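You operate a simulated robot arm through the tools that you are given. There is no shell and no other tool. Be economical: measure what you need, move in short steps, check, and stop when the job is done.

You are at the controls of a simulated two-armed robot. One attempt, no reset.

Task
Clamp the loose fitting in the vice, give it 4 turns of tape and screw the silver cap on.
Fine: wind clockwise, seen from above; reel back where it was; the fitting stays clamped.

The check looks at the end state, three seconds after you hand in, the way a careful person would. Anything else that was tipped, shoved, dropped, spilled or broken makes it a failure. Lids that push on must go on centred and level and be pressed home; caps that screw on are set level and turned clockwise until they are tight.

Robot
Two 7-joint arms with fingered hands on one trunk that stands fixed in place. Base frame: the origin is at the foot of the trunk, x ahead of it, y to its left, z up. Readings come in mm, degrees, newtons and seconds.
The left shoulder is at [70, 169, 1218], the right one opposite. With the tool pointing down near the work surface each hand reaches from about 240 to 680 mm from the base axis, measured 20 degrees to its own side. Payload 3.4 kg a hand.
Tool frame (each hand has its own): the origin (TCP) lies between the finger pads and is the grasp point; the fingertips stand 23 mm ahead of it; z points along the fingers, y is the line along which they close. Largest opening 116 mm; the body of the gripper starts 65 mm behind the TCP. The gripper is a hand of 4 fingers: y runs from the thumb to the fingers, the wrist lies at [0, 0, -211] in the tool frame, and closing takes about 1.5 s.
Orientation is told as [roll, pitch, yaw] about the base's x, y, z axes, in that order, counted from this pose: with the fingers straight down and closing along the base's y, the tool's x points along the base's -x, its y along +y and its z along -z.

Tools
- The arms move only by the tool send_rows. It takes "left_moves", "right_moves" or both (then of equal length, played together; a hand with none holds still); each is a list of rows, each a list of 7 numbers: the shift along the tool's x, y, z in mm, then the turn, a rotation vector about the tool's x, y, z in degrees, then the finger opening in mm, from 0 to 116. In form: [[dx, dy, dz, ax, ay, az, claw], ...]. A call has 1 to 10 rows; each row shifts and turns the commanded pose from where the row before left it, along the tool's axes as they then stand. A row lasts 0.2 s, in which the tool goes at most 50 mm and 8.6 degrees; a call with a longer step from one row to the next is refused whole, and so is a gripper value outside its range. A pose out of reach is approached as far as the arm can. The call stops where the force on the tool passes 90 N (or 10 N more than at its start, if that is more) or the arm is blocked; 0.2 s more then pass. Each finger travels about 153 mm/s and halts on what it meets, pressing with about 26 N; the grip force reading is that of the motor and also rises with nothing between the fingers. The clock runs only during rows and for 0.2 s after the last one: add rows that do not move to give the fingers time. It gives the time, the measured TCP pose, the force on the tool (base axes), the opening and the grip force at its end, in the units of the frame above (readings bear some noise), with the torque about the TCP (base axes, N m) and any sound that the robot's microphone picked up.
- Cameras (640 x 400 px; columns grow to the right, rows downward): "scene" is now at [136.8, -9.2, 1445.1]; the picture's right is [-0.07, -1.00, 0.00], its down [-0.60, 0.04, -0.80] and it looks along [0.80, -0.06, -0.60] (base axes); focal length 297 px, centre (320, 200). "left" rides on the left gripper at [-69, 1, -90] in its tool frame; the picture's right is [-0.01, -1.00, 0.00], its down [0.79, -0.01, -0.61] and it looks along [0.61, -0.01, 0.79] (tool axes); focal length 251 px, centre (320, 200). "right" rides on the right gripper at [69, 1, -90] in its tool frame; the picture's right is [-0.01, 1.00, 0.00], its down [-0.79, -0.01, -0.61] and it looks along [-0.61, -0.01, 0.79] (tool axes); focal length 251 px, centre (320, 200).
- camera(camera): a new picture of that camera. It takes no simulated time.
- move_column(by): slides the trunk up (or, below 0, down) by that many mm; the arms and the scene camera ride with it, the base frame stays. It gives what a move gives, with no picture.
- grasp_type(shape, hand): the hand has 4 fingers and takes this shape, open, in about a second: jaw (thumb against the fingers, like two jaws); tri (thumb and two fingers); tip (a fingertip pinch); poke (one finger out to press); point (the index stretched); flat (the hand flat); cup (the hand cupped); fist (a fist). The gripper value then closes the fingers along that shape, each until it touches; the sizes above hold for jaw. It gives what a move gives, with no picture.
- head_to(pan, tilt): turns the head with the scene camera to pan (to the left, within 86 degrees either way) and tilt (down, from -29 to 69), counted from straight ahead of the robot. It gives what a move gives.
- point_at(camera, pixels): for up to 12 pixels [column, row] of the newest picture of that camera ("zoom" is the newest enlarged one), the place [x, y, z] in the base frame of the surface seen there, good to about 2 mm. It takes no simulated time.
- zoom(camera, box): a new picture of the part [left, top, right, bottom] of that camera's present view, enlarged. It takes no simulated time.
- hand_in(): hands the job in; it is judged then, once.

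Work in short steps. Measure before you move; look again where a grasp or a placing could have gone wrong, and mend it. You have 80 turns and 44 pictures in all, those below and enlarged ones among them. Open the grippers and draw the arms clear of the work before you hand the job in, unless the task says otherwise; then end with one line.

The tools are called after "Request:" as name(argument=value, ...) on one line, values as JSON. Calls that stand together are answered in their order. send_rows: Moves the arms, as the interface text tells. Its arguments: {"type":"object","properties":{"left_moves":{"type":"array","items":{"type":"array","items":{"type":"number"}}},"right_moves":{"type":"array","items":{"type":"array","items":{"type":"number"}}}},"required":[]} The other tools are called the same way: move_column (by) slides the trunk up or down; grasp_type (shape, hand) gives the hand a shape; head_to (pan, tilt) turns the head that bears the scene camera; camera (camera) takes a picture; point_at (camera, pixels) gives the place of the surface under pixels of a picture; zoom (camera, box) takes an enlarged picture of a part of a camera's view; hand_in () hands the job in.

At the start:

```text
time: 0.0
left_tcp_pos: [530.3, 203.8, 1205.0]
left_orientation: [0.0, 0.0, 0.1]
left_contact_force: [1.2, 0.8, -0.4]
left_torque: [-0.01, 0.0, 0.03]
left_opening: 115.8
left_gripper_force: 0.1
left_shape: jaw
right_tcp_pos: [479.7, -274.8, 1266.9]
right_orientation: [0.0, 0.0, -0.1]
right_contact_force: [-0.5, 0.1, -0.1]
right_torque: [0.0, -0.01, -0.01]
right_opening: 115.9
right_gripper_force: 0.1
right_shape: jaw
trunk travel left (down, up): [-725.0, 215.0]
head pan, tilt: [-4.2, 36.9]
```

scene: 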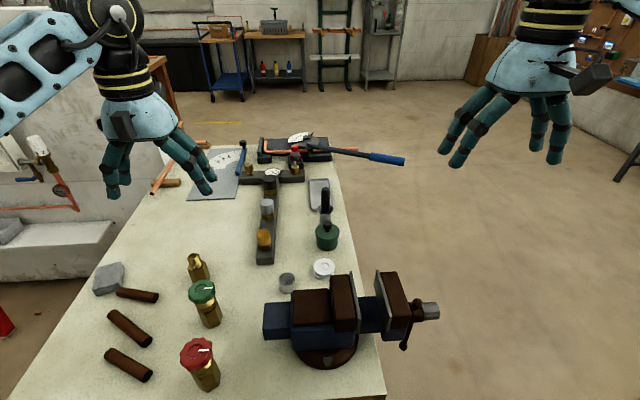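
right: 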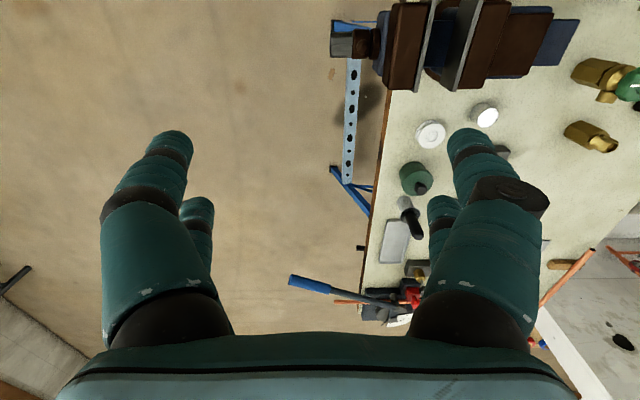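
left: 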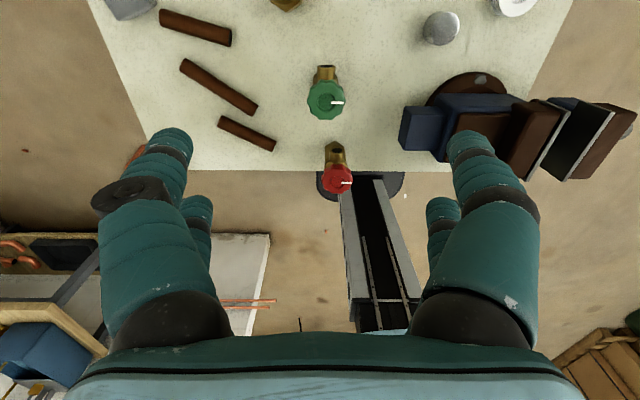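

The scene shows the vice near (330,320), a brass fitting near (198,267), a silver cap near (288,283) and a white reel near (324,268). I zoom in to identify them and measure.

Request:
zoom(camera="scene", box=[80, 220, 448, 400])

Request:
point_at(camera="scene", pixels=[[195, 258], [201, 270], [193, 276], [288, 276], [287, 287], [324, 263], [324, 272], [300, 300], [344, 290], [385, 290], [430, 310], [250, 300]])

```text
1.74 times, centred on (264, 310) of scene
```

zoom: 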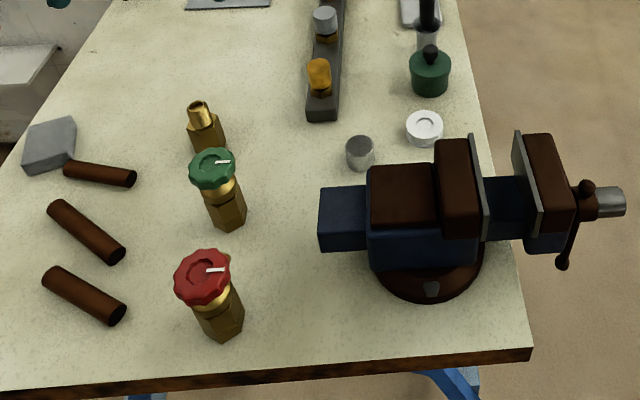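

```text
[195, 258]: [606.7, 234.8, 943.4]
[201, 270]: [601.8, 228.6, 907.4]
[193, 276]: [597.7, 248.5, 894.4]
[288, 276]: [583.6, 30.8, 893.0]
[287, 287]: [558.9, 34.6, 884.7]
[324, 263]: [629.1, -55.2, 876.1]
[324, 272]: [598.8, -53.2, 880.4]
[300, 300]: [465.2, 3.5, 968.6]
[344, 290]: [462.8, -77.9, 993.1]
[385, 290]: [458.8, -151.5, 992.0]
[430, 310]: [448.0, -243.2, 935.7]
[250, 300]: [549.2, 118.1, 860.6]
```

Table top is about z=860. I take closer looks at the fitting and the vice jaws/handle.

Request:
zoom(camera="scene", box=[330, 260, 450, 360])

Request:
zoom(camera="scene", box=[170, 240, 350, 340])

```text
4.00 times, centred on (390, 310) of scene
```

zoom: 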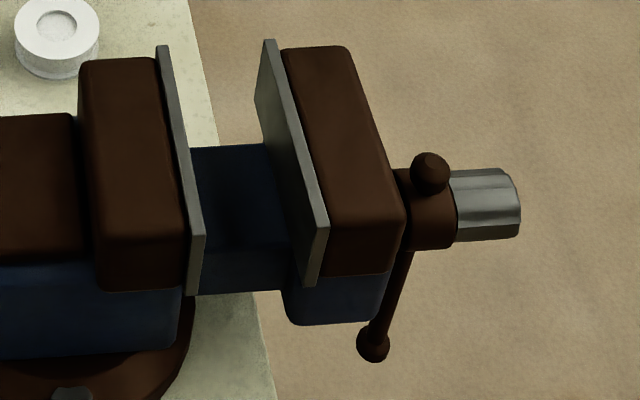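

```text
3.56 times, centred on (260, 290) of scene
```

zoom: 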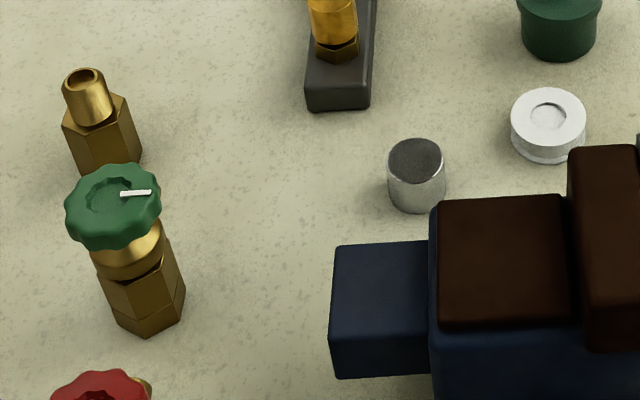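

Now measure the vice: jaw plates, hex spindle end, handle balls and slide between the jaws.

Request:
point_at(camera="scene", pixels=[[350.7, 272.5], [359.2, 318], [360, 325], [377.3, 271.5], [389.2, 316], [370, 305], [370, 325], [425, 311], [436, 311], [448, 311], [417.5, 303], [403.2, 346]])

Request:
point_at(camera="zoom", pixels=[[85, 75], [105, 108], [65, 108], [100, 130], [108, 165], [415, 160], [415, 200], [415, 145], [547, 117], [547, 150], [517, 125], [583, 125]])

```text
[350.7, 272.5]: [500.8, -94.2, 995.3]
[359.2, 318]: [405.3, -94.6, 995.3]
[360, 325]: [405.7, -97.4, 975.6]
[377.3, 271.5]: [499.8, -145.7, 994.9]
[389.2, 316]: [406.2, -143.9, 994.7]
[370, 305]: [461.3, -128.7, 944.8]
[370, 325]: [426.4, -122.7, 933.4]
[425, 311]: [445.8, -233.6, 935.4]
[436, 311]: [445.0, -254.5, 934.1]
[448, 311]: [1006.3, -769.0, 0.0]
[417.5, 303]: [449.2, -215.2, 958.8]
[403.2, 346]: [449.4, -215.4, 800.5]
```

```text
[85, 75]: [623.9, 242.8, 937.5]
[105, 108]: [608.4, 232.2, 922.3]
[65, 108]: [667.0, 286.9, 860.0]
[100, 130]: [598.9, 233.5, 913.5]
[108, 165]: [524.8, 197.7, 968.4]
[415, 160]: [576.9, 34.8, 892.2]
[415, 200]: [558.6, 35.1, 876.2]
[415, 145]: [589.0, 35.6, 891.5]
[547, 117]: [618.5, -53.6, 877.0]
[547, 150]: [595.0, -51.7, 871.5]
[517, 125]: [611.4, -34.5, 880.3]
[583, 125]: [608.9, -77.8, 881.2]
```

Gap between jaws is about 46 mm (y −97…−144), slide top z≈945, jaws top 995; spindle end around (446,−245,~920). I bring the left hand above the fitting for a look and turn the right hand to point along +y toward the vice spindle.

Request:
send_rows(left_moves=[[-20, 9, 30, 0, 0, 0, 116], [-20, 9, 30, 0, 0, 0, 116], [-20, 9, 30, 0, 0, 0, 116], [-22, 9, 30, 0, 0, 0, 116], [0, 0, 0, 0, 0, 0, 116], [0, 0, 0, 0, 0, 0, 116], [0, 0, 0, 0, 0, 0, 116], [0, 0, 0, 0, 0, 0, 116], [0, 0, 0, 0, 0, 0, 116], [0, 0, 0, 0, 0, 0, 116]], right_moves=[[0, -20, 0, -8.5, 0, 0, 116], [0, -20, 0, -8.5, 0, 0, 116], [0, -20, 0, -8.5, 0, 0, 116], [0, -20, 0, -8.5, 0, 0, 116], [0, -20, 0, -8.5, 0, 0, 116], [0, 0, 0, -8.5, 0, 0, 116], [0, 0, 0, -8.5, 0, 0, 116], [0, 0, 0, -8.5, 0, 0, 116], [0, 0, 0, -8.5, 0, 0, 116], [0, 0, 0, -8.5, 0, 0, 116]])

Request:
camera(camera="left")

```text
time: 2.2
left_tcp_pos: [612.2, 238.9, 1082.6]
left_orientation: [-0.1, -0.1, 0.1]
left_contact_force: [0.8, -0.5, -0.4]
left_torque: [0.02, 0.03, 0.0]
left_opening: 115.9
left_gripper_force: 0.0
left_shape: jaw
right_tcp_pos: [480.1, -368.2, 1238.8]
right_orientation: [85.2, 0.0, 0.0]
right_contact_force: [-1.0, 0.6, 0.0]
right_torque: [0.04, -0.02, 0.0]
right_opening: 115.9
right_gripper_force: 0.1
right_shape: jaw
trunk travel left (down, up): [-725.0, 215.0]
head pan, tilt: [-4.2, 36.9]
```

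```text
37 pictures are left
```

left: 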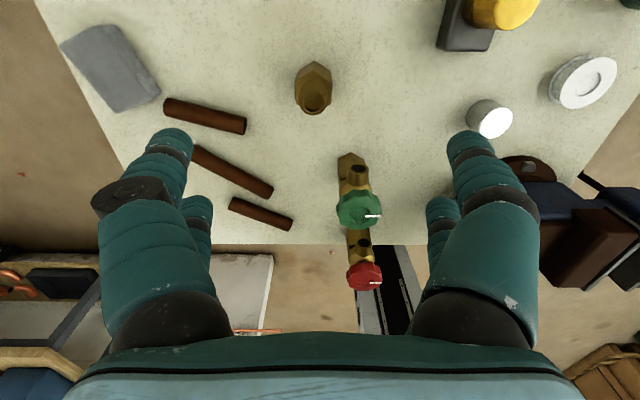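

The fitting is at (313,88) in the left view; I zoom to see hex orientation, and the cap/reel.

Request:
zoom(camera="left", box=[273, 55, 353, 120])

Request:
point_at(camera="zoom", pixels=[[320, 140], [320, 260], [255, 290], [385, 290], [320, 345], [200, 215], [350, 150], [300, 90], [200, 330], [430, 330]])

Request:
zoom(camera="left", box=[450, 40, 640, 150])

Request:
point_at(camera="zoom", pixels=[[133, 271], [80, 271], [190, 271], [133, 212], [133, 330], [490, 130], [430, 130], [550, 130], [490, 60], [390, 150], [60, 240]])

```text
6.15 times, centred on (313, 88) of left
```

zoom: 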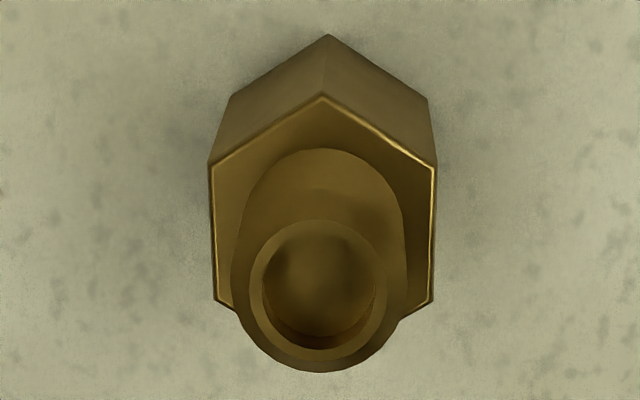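

```text
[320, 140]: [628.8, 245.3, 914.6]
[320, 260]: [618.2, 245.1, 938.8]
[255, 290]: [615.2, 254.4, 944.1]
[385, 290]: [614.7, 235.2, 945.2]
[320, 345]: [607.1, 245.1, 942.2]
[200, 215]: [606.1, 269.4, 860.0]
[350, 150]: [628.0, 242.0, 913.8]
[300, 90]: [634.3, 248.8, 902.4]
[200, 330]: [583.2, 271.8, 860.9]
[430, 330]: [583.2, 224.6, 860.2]
```

```text
3.37 times, centred on (545, 95) of left
```

zoom: 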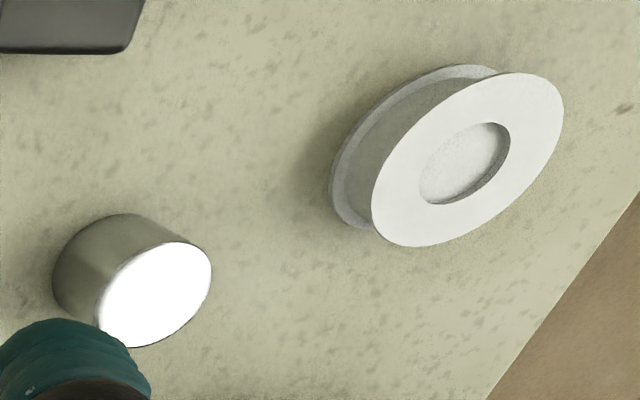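

```text
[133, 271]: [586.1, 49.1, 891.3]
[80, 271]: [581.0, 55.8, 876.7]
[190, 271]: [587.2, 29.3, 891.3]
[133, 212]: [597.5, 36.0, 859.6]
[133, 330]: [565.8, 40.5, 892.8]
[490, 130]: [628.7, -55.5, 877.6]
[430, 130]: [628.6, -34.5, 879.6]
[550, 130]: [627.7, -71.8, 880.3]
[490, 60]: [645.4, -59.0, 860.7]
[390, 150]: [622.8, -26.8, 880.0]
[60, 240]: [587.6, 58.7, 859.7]
```

Hex is 36 mm across flats with flats already facing ±y, thread Ø≈25 at z 914–944, axis ≈(614,245). I lower the left hand to the thread while the right drops to spindle height, still well outside of the vice.

Request:
send_rows(left_moves=[[-1, 3, 30, 0, 0, 0, 90], [-1, 3, 30, 0, 0, 0, 70], [0, 0, 30, 0, 0, 0, 60], [0, 0, 25, 0, 0, 0, 60], [0, 0, 15, 0, 0, 0, 60], [0, 0, 10, 0, 0, 0, 60], [0, 0, 0, 0, 0, 0, 60], [0, 0, 0, 0, 0, 0, 60], [0, 0, 0, 0, 0, 0, 60]], right_moves=[[5, -38, -5, -4.8, 0, 0, 116], [5, -38, -5, 0, 0, 0, 116], [5, -38, -5, 0, 0, 0, 116], [5, -38, -5, 0, 0, 0, 116], [5, -38, -5, 0, 0, 0, 116], [5, -38, -5, 0, 0, 0, 116], [4, -38, 0, 0, 0, 0, 116], [0, -38, 0, 0, 0, 0, 116], [0, -10, 0, 0, 0, 0, 116]])

Request:
camera(camera="right")

Request:
point_at(camera="right", pixels=[[320, 100], [320, 120], [320, 140], [300, 120], [340, 120], [320, 80]])

```text
time: 4.2
left_tcp_pos: [614.3, 245.5, 944.4]
left_orientation: [0.0, 0.0, -0.1]
left_contact_force: [0.4, 0.0, -0.5]
left_torque: [-0.01, 0.0, 0.0]
left_opening: 60.8
left_gripper_force: 0.1
left_shape: jaw
right_tcp_pos: [445.1, -390.3, 983.8]
right_orientation: [89.8, -0.1, -0.2]
right_contact_force: [-0.4, -0.4, -0.3]
right_torque: [0.01, 0.0, -0.01]
right_opening: 115.8
right_gripper_force: 0.0
right_shape: jaw
right hand out of reach, approached as far as the arm can: row 6, 7, 8
trunk travel left (down, up): [-725.0, 215.0]
head pan, tilt: [-4.2, 36.9]
```

```text
34 pictures are left
```

right: 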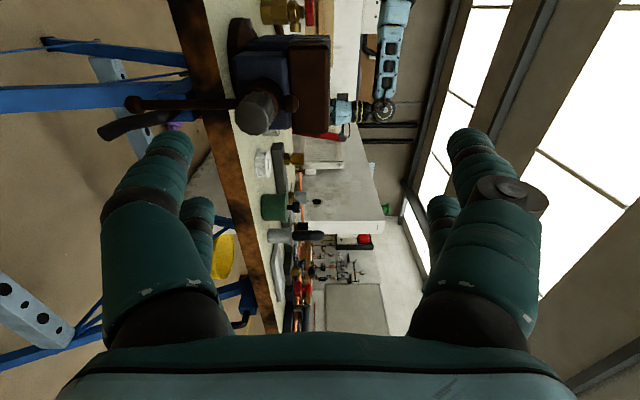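

```text
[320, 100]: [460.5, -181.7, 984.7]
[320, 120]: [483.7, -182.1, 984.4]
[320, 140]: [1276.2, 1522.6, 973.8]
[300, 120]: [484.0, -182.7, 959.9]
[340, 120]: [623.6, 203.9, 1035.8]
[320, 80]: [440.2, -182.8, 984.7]
```

The right hand is height-limited, so the trunk must go down. First I grip the fitting with the left and lift it well up; also measure the spindle end at (257,112) in the right view.

Request:
point_at(camera="right", pixels=[[257, 112], [245, 112], [270, 112], [257, 100], [257, 124], [125, 103], [290, 103], [200, 105]])

Request:
send_rows(left_moves=[[0, 0, 0, 0, 0, 0, 15], [0, 0, 0, 0, 0, 0, 15], [0, 0, 0, 0, 0, 0, 15], [0, 0, 0, 0, 0, 0, 15], [0, 0, 0, 0, 0, 0, 15], [0, 0, -10, 0, 0, 0, 15], [0, 0, -30, 0, 0, 0, 15], [0, 0, -40, 0, 0, 0, 15], [0, 0, -40, 0, 0, 0, 15], [0, 0, -40, 0, 0, 0, 15]])

```text
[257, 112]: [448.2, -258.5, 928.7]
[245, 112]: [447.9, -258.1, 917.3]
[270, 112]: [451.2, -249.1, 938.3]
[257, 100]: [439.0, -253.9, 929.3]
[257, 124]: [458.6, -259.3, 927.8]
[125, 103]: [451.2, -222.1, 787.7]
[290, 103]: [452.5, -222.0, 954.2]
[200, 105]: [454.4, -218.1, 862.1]
```

```text
time: 6.4
left_tcp_pos: [613.3, 244.2, 1107.0]
left_orientation: [0.0, 0.0, -0.1]
left_contact_force: [-0.1, -1.3, -0.1]
left_torque: [0.01, 0.0, 0.02]
left_opening: 15.3
left_gripper_force: 0.0
left_shape: jaw
right_tcp_pos: [443.4, -390.7, 982.9]
right_orientation: [89.8, 0.0, -0.2]
right_contact_force: [0.1, 0.1, 0.7]
right_torque: [-0.01, 0.02, -0.03]
right_opening: 116.1
right_gripper_force: 0.0
right_shape: jaw
trunk travel left (down, up): [-725.0, 215.0]
head pan, tilt: [-4.2, 36.9]
```

Opening went to 15.3 with no force: it missed. I look.

Request:
camera(camera="left")

Request:
point_at(camera="left", pixels=[[313, 88], [313, 80], [313, 98]])

```text
33 pictures are left
```

left: 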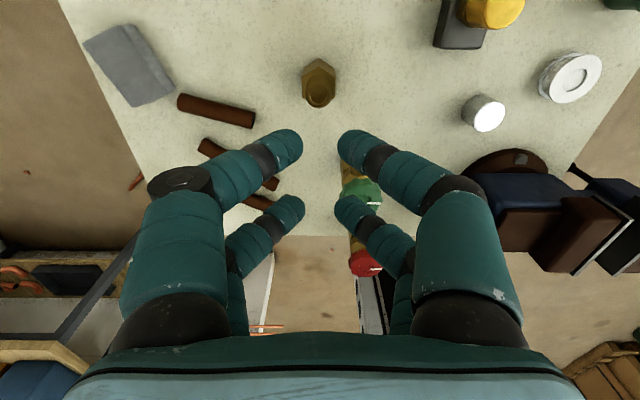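

```text
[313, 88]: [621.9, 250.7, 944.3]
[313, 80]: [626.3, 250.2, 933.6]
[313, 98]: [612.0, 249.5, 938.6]
```

I measure the actual finger tip locations relative to the TCP at (613,244,1107).

Request:
point_at(camera="left", pixels=[[290, 135], [350, 135], [298, 145], [343, 145], [285, 155], [355, 155], [290, 205], [350, 205], [298, 215], [342, 215], [240, 160], [405, 165]])

Request:
zoom(camera="scene", box=[100, 100, 300, 300])

```text
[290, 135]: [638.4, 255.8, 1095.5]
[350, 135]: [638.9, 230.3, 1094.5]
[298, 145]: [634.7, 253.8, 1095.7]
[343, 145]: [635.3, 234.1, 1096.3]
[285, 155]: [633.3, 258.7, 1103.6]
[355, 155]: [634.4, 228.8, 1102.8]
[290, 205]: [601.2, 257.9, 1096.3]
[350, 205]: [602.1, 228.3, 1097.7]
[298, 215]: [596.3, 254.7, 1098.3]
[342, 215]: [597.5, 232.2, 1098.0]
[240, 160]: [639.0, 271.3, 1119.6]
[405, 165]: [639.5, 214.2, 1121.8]
```

```text
2.00 times, centred on (200, 200) of scene
```

zoom: 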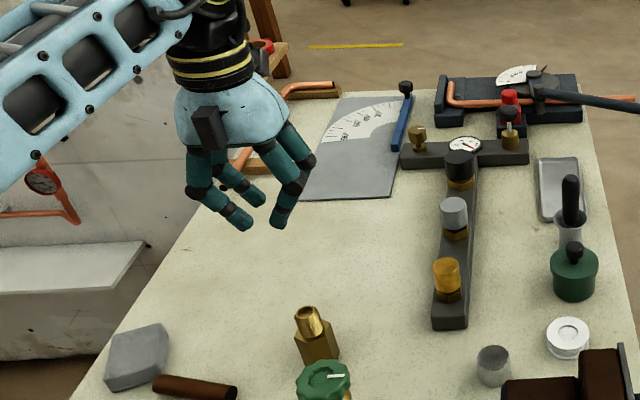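

In jaw shape the fingers come as two pairs with a ~19 mm gap between them, so the thread slipped through. I try the "tri" shape and look at its geometry.

Request:
grasp_type(hand="left", shape="tri")

Request:
send_rows(left_moves=[[0, 0, 0, 0, 0, 0, 25], [0, 0, 0, 0, 0, 0, 25], [0, 0, 0, 0, 0, 0, 25], [0, 0, 0, 0, 0, 0, 25], [0, 0, 0, 0, 0, 0, 25]])

Request:
camera(camera="left")

```text
time: 7.3
left_tcp_pos: [614.5, 244.3, 1104.3]
left_orientation: [0.0, 0.0, 0.0]
left_contact_force: [0.6, -0.5, -0.5]
left_torque: [-0.02, 0.02, -0.03]
left_opening: 116.0
left_gripper_force: 0.1
left_shape: tri
right_tcp_pos: [444.9, -390.7, 982.8]
right_orientation: [89.6, 0.0, -0.1]
right_contact_force: [0.2, 0.2, 0.2]
right_torque: [-0.01, -0.01, -0.01]
right_opening: 115.9
right_gripper_force: 0.1
right_shape: jaw
trunk travel left (down, up): [-725.0, 215.0]
head pan, tilt: [-4.2, 36.9]
```

```text
time: 8.5
left_tcp_pos: [613.5, 243.9, 1106.0]
left_orientation: [0.0, 0.1, 0.0]
left_contact_force: [-1.5, 0.2, 0.5]
left_torque: [0.0, -0.02, 0.01]
left_opening: 25.7
left_gripper_force: 0.1
left_shape: tri
right_tcp_pos: [445.2, -389.9, 983.0]
right_orientation: [89.7, 0.0, -0.3]
right_contact_force: [0.0, 0.2, 0.0]
right_torque: [-0.01, 0.0, 0.01]
right_opening: 116.0
right_gripper_force: 0.1
right_shape: jaw
trunk travel left (down, up): [-725.0, 215.0]
head pan, tilt: [-4.2, 36.9]
```

```text
31 pictures are left
```

left: 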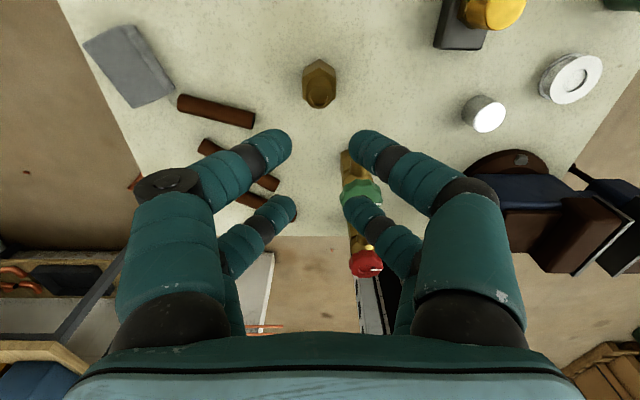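

"tri" looks the same as jaw. I try "tip" too.

Request:
grasp_type(hand="left", shape="tip")

Request:
send_rows(left_moves=[[0, 0, 0, 0, 0, 0, 25], [0, 0, 0, 0, 0, 0, 25], [0, 0, 0, 0, 0, 0, 25], [0, 0, 0, 0, 0, 0, 25], [0, 0, 0, 0, 0, 0, 25]])

Request:
camera(camera="left")

Request:
point_at(camera="left", pixels=[[313, 70], [320, 90], [321, 100], [313, 92], [328, 92], [318, 105]])

```text
time: 9.4
left_tcp_pos: [613.8, 244.2, 1104.9]
left_orientation: [0.0, 0.0, 0.0]
left_contact_force: [0.3, 0.5, -0.3]
left_torque: [0.02, 0.0, 0.0]
left_opening: 116.0
left_gripper_force: 0.1
left_shape: tip
right_tcp_pos: [444.0, -391.0, 983.1]
right_orientation: [89.8, 0.0, -0.2]
right_contact_force: [-0.1, 0.3, 0.3]
right_torque: [0.0, 0.0, 0.04]
right_opening: 115.8
right_gripper_force: 0.1
right_shape: jaw
trunk travel left (down, up): [-725.0, 215.0]
head pan, tilt: [-4.2, 36.9]
```

```text
time: 10.6
left_tcp_pos: [614.1, 244.7, 1106.7]
left_orientation: [0.0, 0.0, 0.0]
left_contact_force: [-0.2, -0.5, 0.0]
left_torque: [-0.01, 0.01, 0.02]
left_opening: 25.5
left_gripper_force: 0.0
left_shape: tip
right_tcp_pos: [444.8, -392.0, 984.9]
right_orientation: [89.8, -0.1, -0.2]
right_contact_force: [0.2, -0.2, 0.1]
right_torque: [-0.02, 0.03, -0.02]
right_opening: 115.9
right_gripper_force: 0.1
right_shape: jaw
trunk travel left (down, up): [-725.0, 215.0]
head pan, tilt: [-4.2, 36.9]
```

```text
30 pictures are left
```

left: 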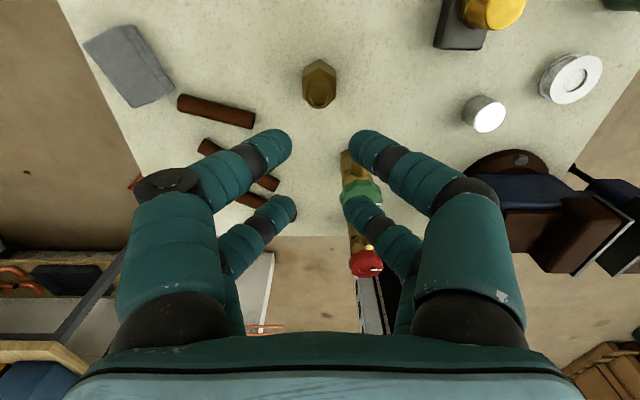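

```text
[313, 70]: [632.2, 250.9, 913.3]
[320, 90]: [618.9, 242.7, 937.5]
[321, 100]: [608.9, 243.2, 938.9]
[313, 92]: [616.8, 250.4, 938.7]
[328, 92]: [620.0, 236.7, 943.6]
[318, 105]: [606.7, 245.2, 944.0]
```

The picture of the hand is the same for all shapes, so I judge by readings. Fitting still stands at (614,244). I go back to jaw and lower to TCP z≈938 (tips just above the hex shoulder), then close to see whether it holds.

Request:
grasp_type(hand="left", shape="jaw")

Request:
send_rows(left_moves=[[0, 0, 40, 0, 0, 0, 60], [0, 0, 40, 0, 0, 0, 60], [0, 0, 40, 0, 0, 0, 60], [0, 0, 30, 0, 0, 0, 60], [0, 0, 17, 0, 0, 0, 60], [0, 0, 0, 0, 0, 0, 60], [0, 0, 0, 0, 0, 0, 60]])

Request:
send_rows(left_moves=[[0, 0, 0, 0, 0, 0, 15], [0, 0, 0, 0, 0, 0, 15], [0, 0, 0, 0, 0, 0, 15], [0, 0, 0, 0, 0, 0, 15], [0, 0, 0, 0, 0, 0, 15]])

```text
time: 11.5
left_tcp_pos: [614.9, 243.4, 1104.0]
left_orientation: [0.0, 0.0, 0.0]
left_contact_force: [0.3, 0.1, -0.1]
left_torque: [-0.02, 0.02, -0.02]
left_opening: 115.8
left_gripper_force: 0.0
left_shape: jaw
right_tcp_pos: [444.2, -389.4, 982.5]
right_orientation: [89.8, 0.0, -0.3]
right_contact_force: [-0.3, 0.2, 0.5]
right_torque: [0.03, -0.03, 0.0]
right_opening: 116.3
right_gripper_force: 0.1
right_shape: jaw
trunk travel left (down, up): [-725.0, 215.0]
head pan, tilt: [-4.2, 36.9]
```

```text
time: 13.1
left_tcp_pos: [614.1, 246.7, 936.5]
left_orientation: [0.1, 0.0, 0.0]
left_contact_force: [0.2, 0.2, 0.2]
left_torque: [-0.03, 0.04, -0.02]
left_opening: 60.6
left_gripper_force: 0.1
left_shape: jaw
right_tcp_pos: [444.2, -390.2, 983.8]
right_orientation: [89.8, 0.1, -0.2]
right_contact_force: [0.5, 0.5, -0.8]
right_torque: [-0.01, -0.01, -0.01]
right_opening: 116.1
right_gripper_force: 0.1
right_shape: jaw
trunk travel left (down, up): [-725.0, 215.0]
head pan, tilt: [-4.2, 36.9]
```

```text
time: 14.3
left_tcp_pos: [613.4, 247.6, 936.2]
left_orientation: [0.0, 0.0, -0.1]
left_contact_force: [-0.1, 0.5, 0.6]
left_torque: [0.03, -0.01, -0.03]
left_opening: 15.3
left_gripper_force: 0.2
left_shape: jaw
right_tcp_pos: [445.6, -391.2, 982.8]
right_orientation: [89.7, 0.1, -0.2]
right_contact_force: [0.1, 0.1, 0.1]
right_torque: [-0.01, -0.03, -0.02]
right_opening: 116.1
right_gripper_force: 0.0
right_shape: jaw
trunk travel left (down, up): [-725.0, 215.0]
head pan, tilt: [-4.2, 36.9]
```

Still closed to 15 with no contact. I look at where the fingers are relative to the fitting.

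Request:
camera(camera="left")

Request:
zoom(camera="scene", box=[140, 160, 280, 300])

```text
29 pictures are left
```

left: 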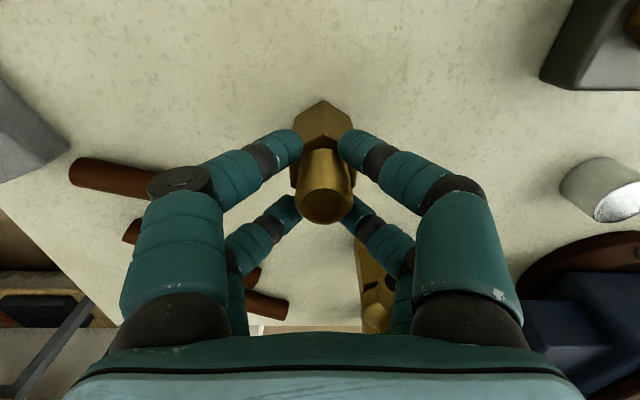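

```text
2.86 times, centred on (210, 230) of scene
```

zoom: 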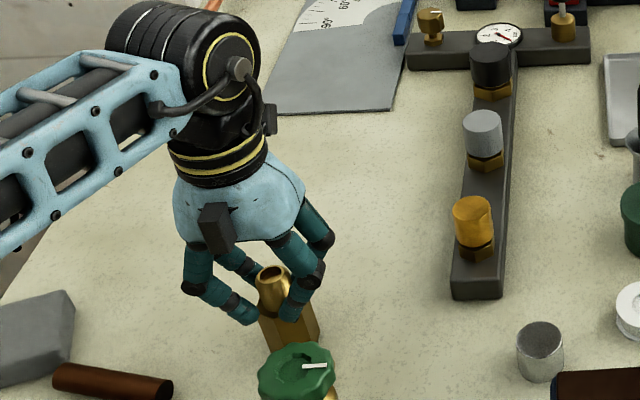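

The two finger pairs straddle the thread in x; at 15 mm they are just about touching. I close fully so the four fingers cage it, and read the opening.

Request:
send_rows(left_moves=[[0, 0, 0, 0, 0, 0, 0], [0, 0, 0, 0, 0, 0, 0], [0, 0, 0, 0, 0, 0, 0], [0, 0, 0, 0, 0, 0, 0], [0, 0, 0, 0, 0, 0, 0]])

```text
time: 15.5
left_tcp_pos: [613.0, 247.0, 936.6]
left_orientation: [0.0, 0.0, -0.1]
left_contact_force: [-1.3, 0.2, 0.0]
left_torque: [0.0, 0.03, -0.01]
left_opening: 2.6
left_gripper_force: 25.8
left_shape: jaw
right_tcp_pos: [444.2, -390.3, 982.5]
right_orientation: [89.7, 0.0, -0.2]
right_contact_force: [0.6, -0.1, 1.2]
right_torque: [0.0, -0.03, 0.0]
right_opening: 115.9
right_gripper_force: 0.2
right_shape: jaw
trunk travel left (down, up): [-725.0, 215.0]
head pan, tilt: [-4.2, 36.9]
```

Stopped at 2.6 mm with 26 N. I lift 40 mm and check with a picture.

Request:
send_rows(left_moves=[[0, 0, -10, 0, 0, 0, 0], [0, 0, -10, 0, 0, 0, 0], [0, 0, -20, 0, 0, 0, 0], [0, 0, 0, 0, 0, 0, 0]])

Request:
camera(camera="left")

Request:
point_at(camera="left", pixels=[[325, 200], [325, 180], [325, 110], [325, 150], [325, 205], [290, 140], [345, 140], [275, 210], [360, 210]])

```text
time: 16.5
left_tcp_pos: [614.0, 246.9, 977.2]
left_orientation: [-0.1, 0.0, 0.0]
left_contact_force: [1.0, 0.5, -3.2]
left_torque: [0.03, 0.03, 0.01]
left_opening: 2.3
left_gripper_force: 25.9
left_shape: jaw
right_tcp_pos: [445.0, -390.0, 983.4]
right_orientation: [89.7, 0.0, -0.2]
right_contact_force: [-0.4, 0.5, -1.4]
right_torque: [0.0, -0.02, 0.01]
right_opening: 116.1
right_gripper_force: 0.0
right_shape: jaw
trunk travel left (down, up): [-725.0, 215.0]
head pan, tilt: [-4.2, 36.9]
```

```text
27 pictures are left
```

left: 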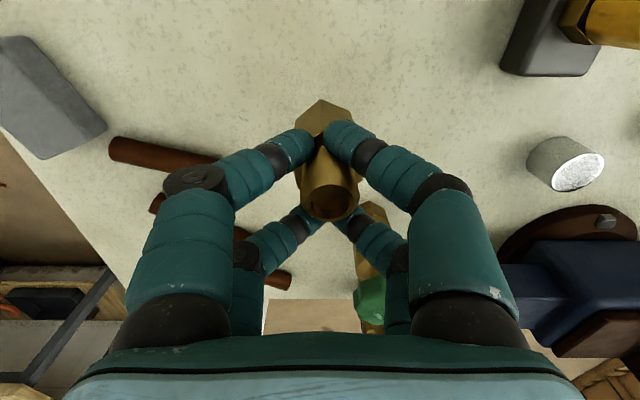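

```text
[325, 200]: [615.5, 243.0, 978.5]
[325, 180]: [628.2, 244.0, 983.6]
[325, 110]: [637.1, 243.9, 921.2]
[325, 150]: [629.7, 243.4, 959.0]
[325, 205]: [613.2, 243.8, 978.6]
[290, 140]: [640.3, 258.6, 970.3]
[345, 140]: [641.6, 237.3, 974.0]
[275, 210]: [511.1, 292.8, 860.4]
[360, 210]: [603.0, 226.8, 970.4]
```

It is lifted (−3.2 N load), top about 7 mm above TCP, axis about (+4,−5) from TCP. I raise it and carry it toward the vice.

Request:
send_rows(left_moves=[[0, 0, -30, 0, 0, 0, 0], [0, 0, -42, 0, 0, 0, 0], [0, 0, -42, 0, 0, 0, 0], [0, 0, -42, 0, 0, 0, 0], [0, 0, -42, 0, 0, 0, 0], [0, 0, -42, 0, 0, 0, 0], [10, -22, -13, 0, 0, 0, 0], [17, -37, 0, 0, 0, 0, 0], [17, -37, 0, 0, 0, 0, 0], [17, -37, 0, 0, 0, 0, 0]])

Request:
send_rows(left_moves=[[17, -37, 0, 0, 0, 0, 0], [17, -37, 0, 0, 0, 0, 0], [17, -37, 0, 0, 0, 0, 0], [17, -37, 0, 0, 0, 0, 0], [17, -37, 0, 0, 0, 0, 0], [17, -37, 0, 0, 0, 0, 0], [2, -4, 0, 0, 0, 0, 0], [0, 0, 0, 0, 0, 0, 0]])

Request:
move_column(by=-120)

Request:
camera(camera="left")

```text
time: 18.7
left_tcp_pos: [581.0, 106.6, 1244.8]
left_orientation: [0.1, 0.1, -0.1]
left_contact_force: [0.1, -0.5, -3.1]
left_torque: [0.0, 0.03, 0.02]
left_opening: 1.6
left_gripper_force: 25.6
left_shape: jaw
left hand out of reach, approached as far as the arm can: row 6, 7, 8, 9, 10
right_tcp_pos: [444.8, -391.4, 984.4]
right_orientation: [89.8, 0.0, -0.2]
right_contact_force: [0.2, -0.8, -0.4]
right_torque: [0.0, 0.01, -0.02]
right_opening: 115.7
right_gripper_force: 0.1
right_shape: jaw
trunk travel left (down, up): [-725.0, 215.0]
head pan, tilt: [-4.2, 36.9]
```

```text
time: 20.5
left_tcp_pos: [479.1, -97.1, 1244.1]
left_orientation: [-0.4, 0.0, 0.7]
left_contact_force: [-0.3, 0.4, -2.6]
left_torque: [0.01, 0.04, 0.0]
left_opening: 1.2
left_gripper_force: 25.4
left_shape: jaw
left hand out of reach, approached as far as the arm can: row 1, 2, 5, 6
right_tcp_pos: [444.5, -390.7, 983.5]
right_orientation: [89.8, 0.0, -0.2]
right_contact_force: [-0.1, -0.2, -0.3]
right_torque: [0.03, 0.01, -0.01]
right_opening: 115.9
right_gripper_force: 0.0
right_shape: jaw
trunk travel left (down, up): [-725.0, 215.0]
head pan, tilt: [-4.2, 36.9]
```

```text
time: 22.0
left_tcp_pos: [478.5, -96.9, 1124.2]
left_orientation: [-0.6, -0.1, 0.5]
left_contact_force: [-0.4, -0.4, -3.2]
left_torque: [0.01, 0.01, -0.01]
left_opening: 1.4
left_gripper_force: 25.9
left_shape: jaw
right_tcp_pos: [444.7, -390.1, 862.9]
right_orientation: [89.8, -0.1, -0.2]
right_contact_force: [-0.3, 0.7, 1.1]
right_torque: [0.06, -0.01, -0.03]
right_opening: 115.9
right_gripper_force: 0.0
right_shape: jaw
trunk travel left (down, up): [-605.0, 335.0]
head pan, tilt: [-4.2, 36.9]
```

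```text
26 pictures are left
```

left: 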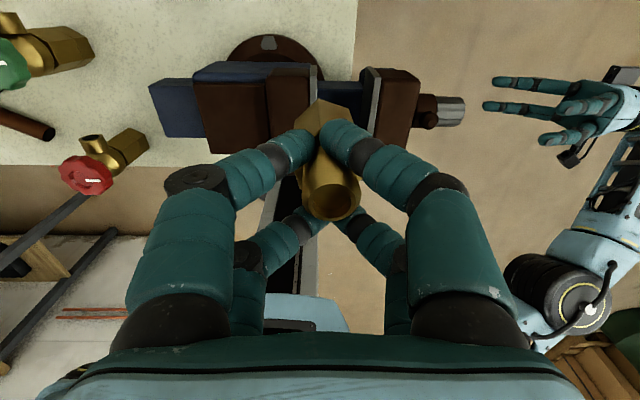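

Opening is slowly creeping (2.6→1.4), so I check where the fitting sits now and the jaw positions relative to it.

Request:
point_at(camera="left", pixels=[[332, 212], [310, 205], [353, 205], [332, 190], [325, 105], [303, 110], [316, 75], [366, 90], [345, 90], [318, 110], [332, 217]])

Request:
zoom(camera="left", box=[270, 60, 400, 230])

```text
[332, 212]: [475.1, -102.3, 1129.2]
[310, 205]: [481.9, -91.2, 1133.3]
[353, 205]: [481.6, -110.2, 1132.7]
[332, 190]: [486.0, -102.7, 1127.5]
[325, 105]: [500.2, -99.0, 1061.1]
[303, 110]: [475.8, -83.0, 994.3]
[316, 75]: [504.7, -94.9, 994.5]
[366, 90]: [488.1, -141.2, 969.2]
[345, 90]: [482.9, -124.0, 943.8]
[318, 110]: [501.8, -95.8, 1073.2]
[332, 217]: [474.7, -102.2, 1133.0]
```

```text
2.35 times, centred on (335, 145) of left
```

zoom: 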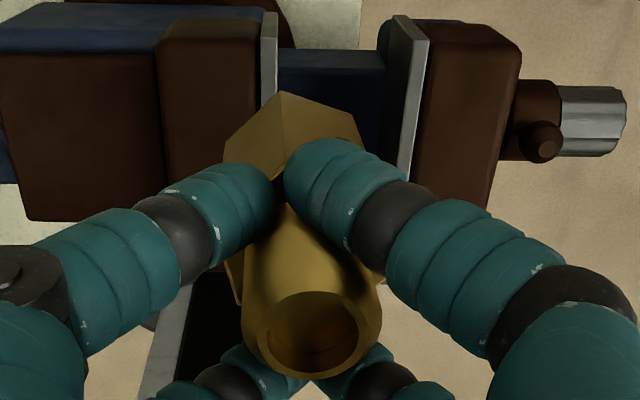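

The fitting sits at TCP +(5,−4.5), top +9, and is yawed ~8–10° CCW. I turn it back, centre it over the jaw gap at z≈1095 and check.

Request:
send_rows(left_moves=[[10, -6, 10, 0, 0, 4, 0], [10, -6, 10, 0, 0, 4, 0], [10, -6, 10, 0, 0, 0, 0], [0, 0, 0, 0, 0, 0, 0], [0, 0, 0, 0, 0, 0, 0]])

Request:
zoom(camera="left", box=[250, 60, 410, 230])

Request:
point_at(camera="zoom", pixels=[[260, 350], [375, 350], [320, 290], [320, 395], [270, 80], [190, 130], [340, 115], [250, 20], [375, 20], [260, 60], [420, 80]])

```text
time: 23.2
left_tcp_pos: [442.3, -116.9, 1092.9]
left_orientation: [-0.2, -0.1, -8.0]
left_contact_force: [0.5, -0.7, -3.5]
left_torque: [0.0, -0.02, -0.04]
left_opening: 1.0
left_gripper_force: 26.0
left_shape: jaw
right_tcp_pos: [444.3, -391.3, 864.1]
right_orientation: [89.8, 0.0, -0.2]
right_contact_force: [0.9, 0.0, 0.2]
right_torque: [-0.01, 0.0, -0.01]
right_opening: 116.0
right_gripper_force: 0.0
right_shape: jaw
trunk travel left (down, up): [-605.0, 335.0]
head pan, tilt: [-4.2, 36.9]
```

```text
2.35 times, centred on (330, 145) of left
```

zoom: 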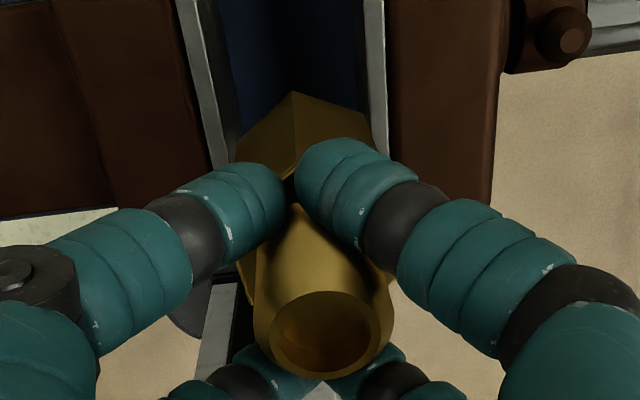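

```text
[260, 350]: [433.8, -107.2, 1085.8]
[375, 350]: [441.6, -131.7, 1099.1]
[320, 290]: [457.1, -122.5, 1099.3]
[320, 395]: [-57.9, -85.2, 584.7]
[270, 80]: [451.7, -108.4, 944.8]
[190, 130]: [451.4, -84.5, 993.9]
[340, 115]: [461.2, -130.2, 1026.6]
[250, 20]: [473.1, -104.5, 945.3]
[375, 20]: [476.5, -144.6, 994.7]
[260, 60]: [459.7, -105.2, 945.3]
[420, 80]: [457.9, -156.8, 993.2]
```

Ring centre is at about (446,−120.5) — mid gap — with a bit of yaw left. I turn another 8° and lower 62 mm (bottom ≈ 8 mm above the slide).

Request:
send_rows(left_moves=[[0, 0, 0, 0, 0, 4, 0], [0, 0, 0, 0, 0, 4, 0], [0, 0, 10, 0, 0, 0, 0], [0, 0, 10, 0, 0, 0, 0], [0, 0, 10, 0, 0, 0, 0], [0, 0, 10, 0, 0, 0, 0], [0, 0, 10, 0, 0, 0, 0], [0, 0, 6, 0, 0, 0, 0], [0, 0, 6, 0, 0, 0, 0], [0, 0, 0, 0, 0, 0, 0]])

Request:
zoom(camera="left", box=[250, 60, 410, 230])

Request:
zoom(camera="scene", box=[260, 100, 460, 260])

```text
time: 25.4
left_tcp_pos: [444.4, -116.7, 1030.8]
left_orientation: [-0.1, -0.1, -16.0]
left_contact_force: [0.0, 0.4, -4.0]
left_torque: [0.01, 0.02, 0.02]
left_opening: 0.9
left_gripper_force: 25.5
left_shape: jaw
right_tcp_pos: [445.0, -390.1, 862.8]
right_orientation: [89.8, 0.1, -0.2]
right_contact_force: [-0.6, 0.0, 0.1]
right_torque: [0.01, 0.0, -0.03]
right_opening: 116.1
right_gripper_force: 0.1
right_shape: jaw
trunk travel left (down, up): [-605.0, 335.0]
head pan, tilt: [-4.2, 36.9]
```

```text
2.35 times, centred on (330, 145) of left
```

zoom: 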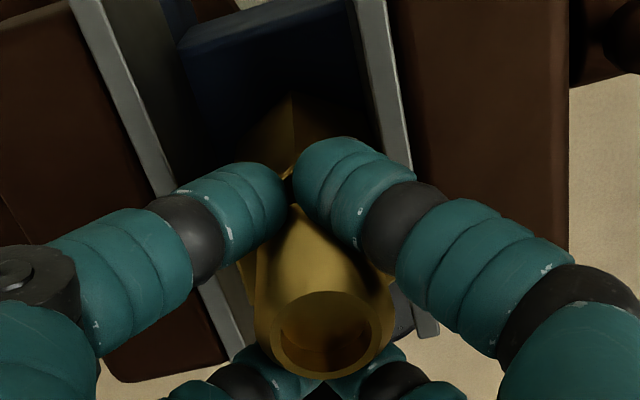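

```text
2.50 times, centred on (360, 180) of scene
```

zoom: 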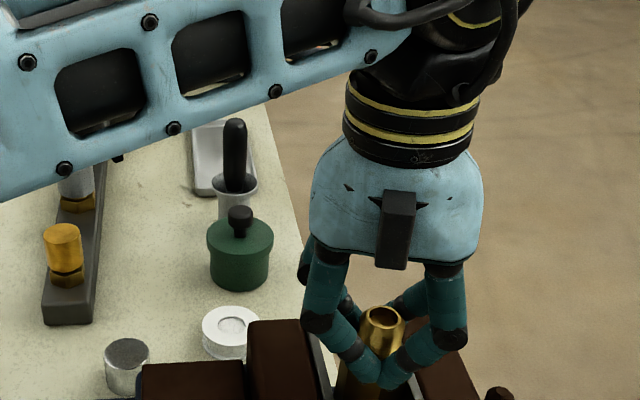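

The fitting hangs in the gap, parallel to the jaws. Now the right hand aligns with the spindle axis (448.5, z 928), pre-turned −51°, ready to grip the spindle end.

Request:
send_rows(right_moves=[[-2, 33, 0, 0, 0, 0, 80], [-2, 33, 0, 0, 0, 0, 60], [0, 0, 25, 0, 0, -8.5, 60], [0, 0, 25, 0, 0, -8.5, 60], [0, 0, 20, 0, 0, -8.5, 60], [0, 0, 0, 0, 0, -8.5, 60], [0, 0, 0, 0, 0, -8.5, 60], [0, 0, 0, 0, 0, -8.5, 60], [0, 0, 0, 0, 0, 0, 60]])

Request:
camera(camera="right")

```text
time: 27.4
left_tcp_pos: [446.4, -117.0, 1030.7]
left_orientation: [-0.1, -0.1, -16.0]
left_contact_force: [0.4, 0.3, -3.2]
left_torque: [0.03, 0.02, -0.02]
left_opening: 0.9
left_gripper_force: 26.0
left_shape: jaw
right_tcp_pos: [448.4, -321.0, 929.0]
right_orientation: [89.5, -51.1, 0.1]
right_contact_force: [-0.8, 0.0, 0.1]
right_torque: [-0.02, -0.02, 0.01]
right_opening: 60.6
right_gripper_force: 0.2
right_shape: jaw
trunk travel left (down, up): [-605.0, 335.0]
head pan, tilt: [-4.2, 36.9]
```

```text
21 pictures are left
```

right: 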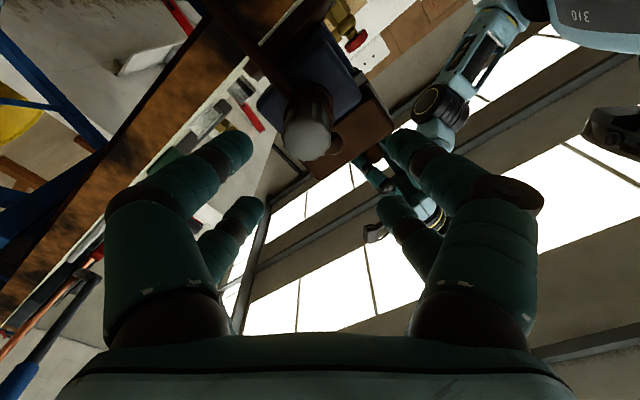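

The spindle end appears at (307,138), slightly off the hand axis; I measure it.

Request:
point_at(camera="right", pixels=[[307, 138], [290, 140], [325, 140], [307, 122], [307, 155], [300, 100], [332, 120], [240, 55], [335, 147]])

```text
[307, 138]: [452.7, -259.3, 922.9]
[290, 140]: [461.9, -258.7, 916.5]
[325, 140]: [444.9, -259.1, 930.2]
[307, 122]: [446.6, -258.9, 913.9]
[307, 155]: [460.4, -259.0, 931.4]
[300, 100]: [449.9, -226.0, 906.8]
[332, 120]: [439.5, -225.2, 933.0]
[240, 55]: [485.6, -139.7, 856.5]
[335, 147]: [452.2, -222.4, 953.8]
```

Spindle axis is really (453, 922). I correct by tool (1.8,−7.4), advance to y≈−250, close.

Request:
send_rows(right_moves=[[1.8, -7.4, 20, 0, 0, 0, 60], [0, 0, 25, 0, 0, 0, 60], [0, 0, 20, 0, 0, 0, 60], [0, 0, 6, 0, 0, 0, 60], [0, 0, 0, 0, 0, 0, 0], [0, 0, 0, 0, 0, 0, 0], [0, 0, 0, 0, 0, 0, 0], [0, 0, 0, 0, 0, 0, 0]])

Request:
send_rows(right_moves=[[0, 0, 0, 0, 0, 6, 0], [0, 0, 0, 0, 0, 6, 0], [0, 0, 0, 0, 0, 6, 0], [0, 0, 0, 0, 0, 6, 0], [0, 0, 0, 0, 0, 6, 0], [0, 0, 0, 0, 0, 6, 0], [0, 0, 0, 0, 0, 6, 0]])

Request:
camera(camera="right")

```text
time: 29.2
left_tcp_pos: [444.1, -118.1, 1031.9]
left_orientation: [-0.1, -0.2, -16.0]
left_contact_force: [-0.1, 0.4, -3.1]
left_torque: [0.0, 0.03, -0.03]
left_opening: 0.9
left_gripper_force: 25.7
left_shape: jaw
right_tcp_pos: [452.9, -248.5, 923.4]
right_orientation: [89.7, -51.1, 0.1]
right_contact_force: [-3.8, 0.5, 3.2]
right_torque: [0.29, -0.05, 0.02]
right_opening: 3.8
right_gripper_force: 26.0
right_shape: jaw
trunk travel left (down, up): [-605.0, 335.0]
head pan, tilt: [-4.2, 36.9]
```

```text
time: 30.8
left_tcp_pos: [445.3, -114.5, 1032.4]
left_orientation: [-0.3, -0.1, -16.0]
left_contact_force: [0.2, 0.4, -2.6]
left_torque: [0.08, 0.04, 0.04]
left_opening: 0.7
left_gripper_force: 25.4
left_shape: jaw
right_tcp_pos: [454.7, -248.3, 923.9]
right_orientation: [89.7, -8.9, -0.3]
right_contact_force: [10.9, 1.5, 18.4]
right_torque: [0.71, -0.1, -0.25]
right_opening: 2.7
right_gripper_force: 26.0
right_shape: jaw
trunk travel left (down, up): [-605.0, 335.0]
head pan, tilt: [-4.2, 36.9]
```

```text
20 pictures are left
```

right: 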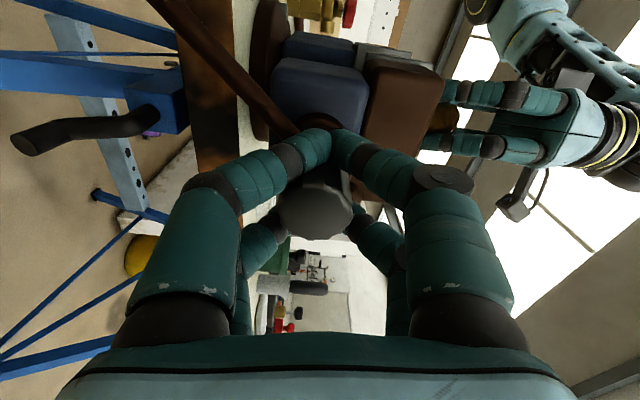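

The handle followed: it swung ~40° clockwise toward −x. The spindle grip works; I continue the turn by 85°.

Request:
send_rows(right_moves=[[0, 0, 0, 0, 0, 8.5, 0], [0, 0, 0, 0, 0, 8.5, 0], [0, 0, 0, 0, 0, 8.5, 0], [0, 0, 0, 0, 0, 8.5, 0], [0, 0, 0, 0, 0, 8.5, 0], [0, 0, 0, 0, 0, 8.5, 0], [0, 0, 0, 0, 0, 8.5, 0], [0, 0, 0, 0, 0, 8.5, 0], [0, 0, 0, 0, 0, 8.5, 0], [0, 0, 0, 0, 0, 8.5, 0]])

Request:
point_at(camera="right", pixels=[[400, 90], [432, 80]])

```text
time: 33.0
left_tcp_pos: [446.7, -115.1, 1031.4]
left_orientation: [-0.3, -0.1, -16.0]
left_contact_force: [-0.2, 0.5, -4.0]
left_torque: [0.05, 0.03, -0.01]
left_opening: 0.9
left_gripper_force: 26.5
left_shape: jaw
right_tcp_pos: [454.9, -247.4, 923.1]
right_orientation: [88.5, 76.3, -1.7]
right_contact_force: [15.2, 6.4, 13.3]
right_torque: [0.23, -0.03, -0.41]
right_opening: 1.7
right_gripper_force: 26.5
right_shape: jaw
trunk travel left (down, up): [-605.0, 335.0]
head pan, tilt: [-4.2, 36.9]
```

```text
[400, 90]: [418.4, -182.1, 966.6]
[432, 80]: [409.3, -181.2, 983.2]
```

At +76°. Now open, wind back ~170° (watching reach), and regrip.

Request:
send_rows(right_moves=[[0, 0, -4, 0, 0, 0, 60], [0, 0, 0, 0, 0, 0, 60], [0, 0, 0, 0, 0, -8.5, 60], [0, 0, 0, 0, 0, -8.5, 60], [0, 0, 0, 0, 0, -8.5, 60], [0, 0, 0, 0, 0, -8.5, 60], [0, 0, 0, 0, 0, -8.5, 60], [0, 0, 0, 0, 0, -8.5, 60], [0, 0, 0, 0, 0, -8.5, 60], [0, 0, 0, 0, 0, -8.5, 60]])

Request:
send_rows(right_moves=[[0, 0, 0, 0, 0, -8.5, 60], [0, 0, 0, 0, 0, -8.5, 60], [0, 0, 0, 0, 0, -8.5, 60], [0, 0, 0, 0, 0, -8.5, 60], [0, 0, 0, 0, 0, -8.5, 60], [0, 0, 0, 0, 0, -8.5, 60], [0, 0, 0, 0, 0, -8.5, 60], [0, 0, 0, 0, 0, -8.5, 60], [0, 0, 0, 0, 0, -8.5, 60], [0, 0, 0, 0, 0, -8.5, 60]])

Request:
camera(camera="right")

```text
time: 35.2
left_tcp_pos: [445.2, -117.8, 1032.1]
left_orientation: [0.0, 0.0, -16.0]
left_contact_force: [0.0, -0.4, -4.3]
left_torque: [-0.02, 0.03, 0.03]
left_opening: 0.2
left_gripper_force: 25.8
left_shape: jaw
right_tcp_pos: [455.5, -254.2, 922.0]
right_orientation: [89.8, 7.7, -0.2]
right_contact_force: [0.0, 0.4, 0.7]
right_torque: [-0.03, 0.01, 0.01]
right_opening: 59.5
right_gripper_force: 0.1
right_shape: jaw
trunk travel left (down, up): [-605.0, 335.0]
head pan, tilt: [-4.2, 36.9]
```

```text
time: 37.4
left_tcp_pos: [444.5, -117.3, 1031.7]
left_orientation: [-0.1, -0.1, -16.0]
left_contact_force: [-0.5, 0.3, -2.8]
left_torque: [0.02, 0.01, 0.02]
left_opening: 0.2
left_gripper_force: 25.9
left_shape: jaw
right_tcp_pos: [453.3, -253.1, 923.4]
right_orientation: [88.9, -77.1, 0.8]
right_contact_force: [-0.5, -0.3, 0.1]
right_torque: [0.03, 0.01, 0.03]
right_opening: 59.4
right_gripper_force: 0.1
right_shape: jaw
trunk travel left (down, up): [-605.0, 335.0]
head pan, tilt: [-4.2, 36.9]
```

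```text
19 pictures are left
```

right: 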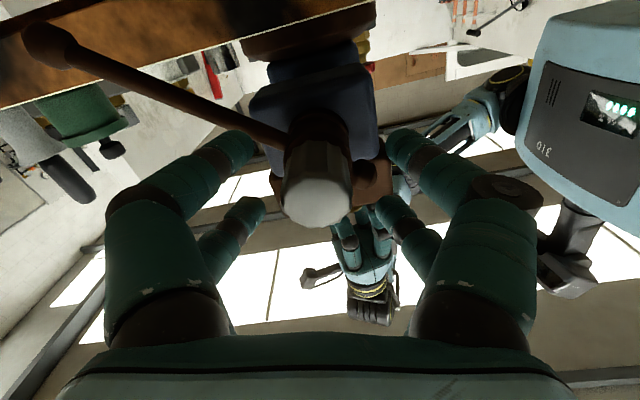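

Pitch −77 reachable. I measure the lever end, spindle face and moving-jaw face to get rotation and lead.

Request:
point_at(camera="right", pixels=[[48, 42], [180, 100], [318, 200], [300, 205], [335, 205], [370, 180], [360, 170], [300, 75], [305, 125], [340, 155]])

```text
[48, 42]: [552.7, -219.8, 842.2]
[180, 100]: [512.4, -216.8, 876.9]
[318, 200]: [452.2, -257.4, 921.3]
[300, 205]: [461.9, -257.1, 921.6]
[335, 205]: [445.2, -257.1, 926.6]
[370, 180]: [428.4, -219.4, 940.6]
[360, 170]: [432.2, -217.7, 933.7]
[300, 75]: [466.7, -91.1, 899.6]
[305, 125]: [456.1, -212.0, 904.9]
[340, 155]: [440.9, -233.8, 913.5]
```

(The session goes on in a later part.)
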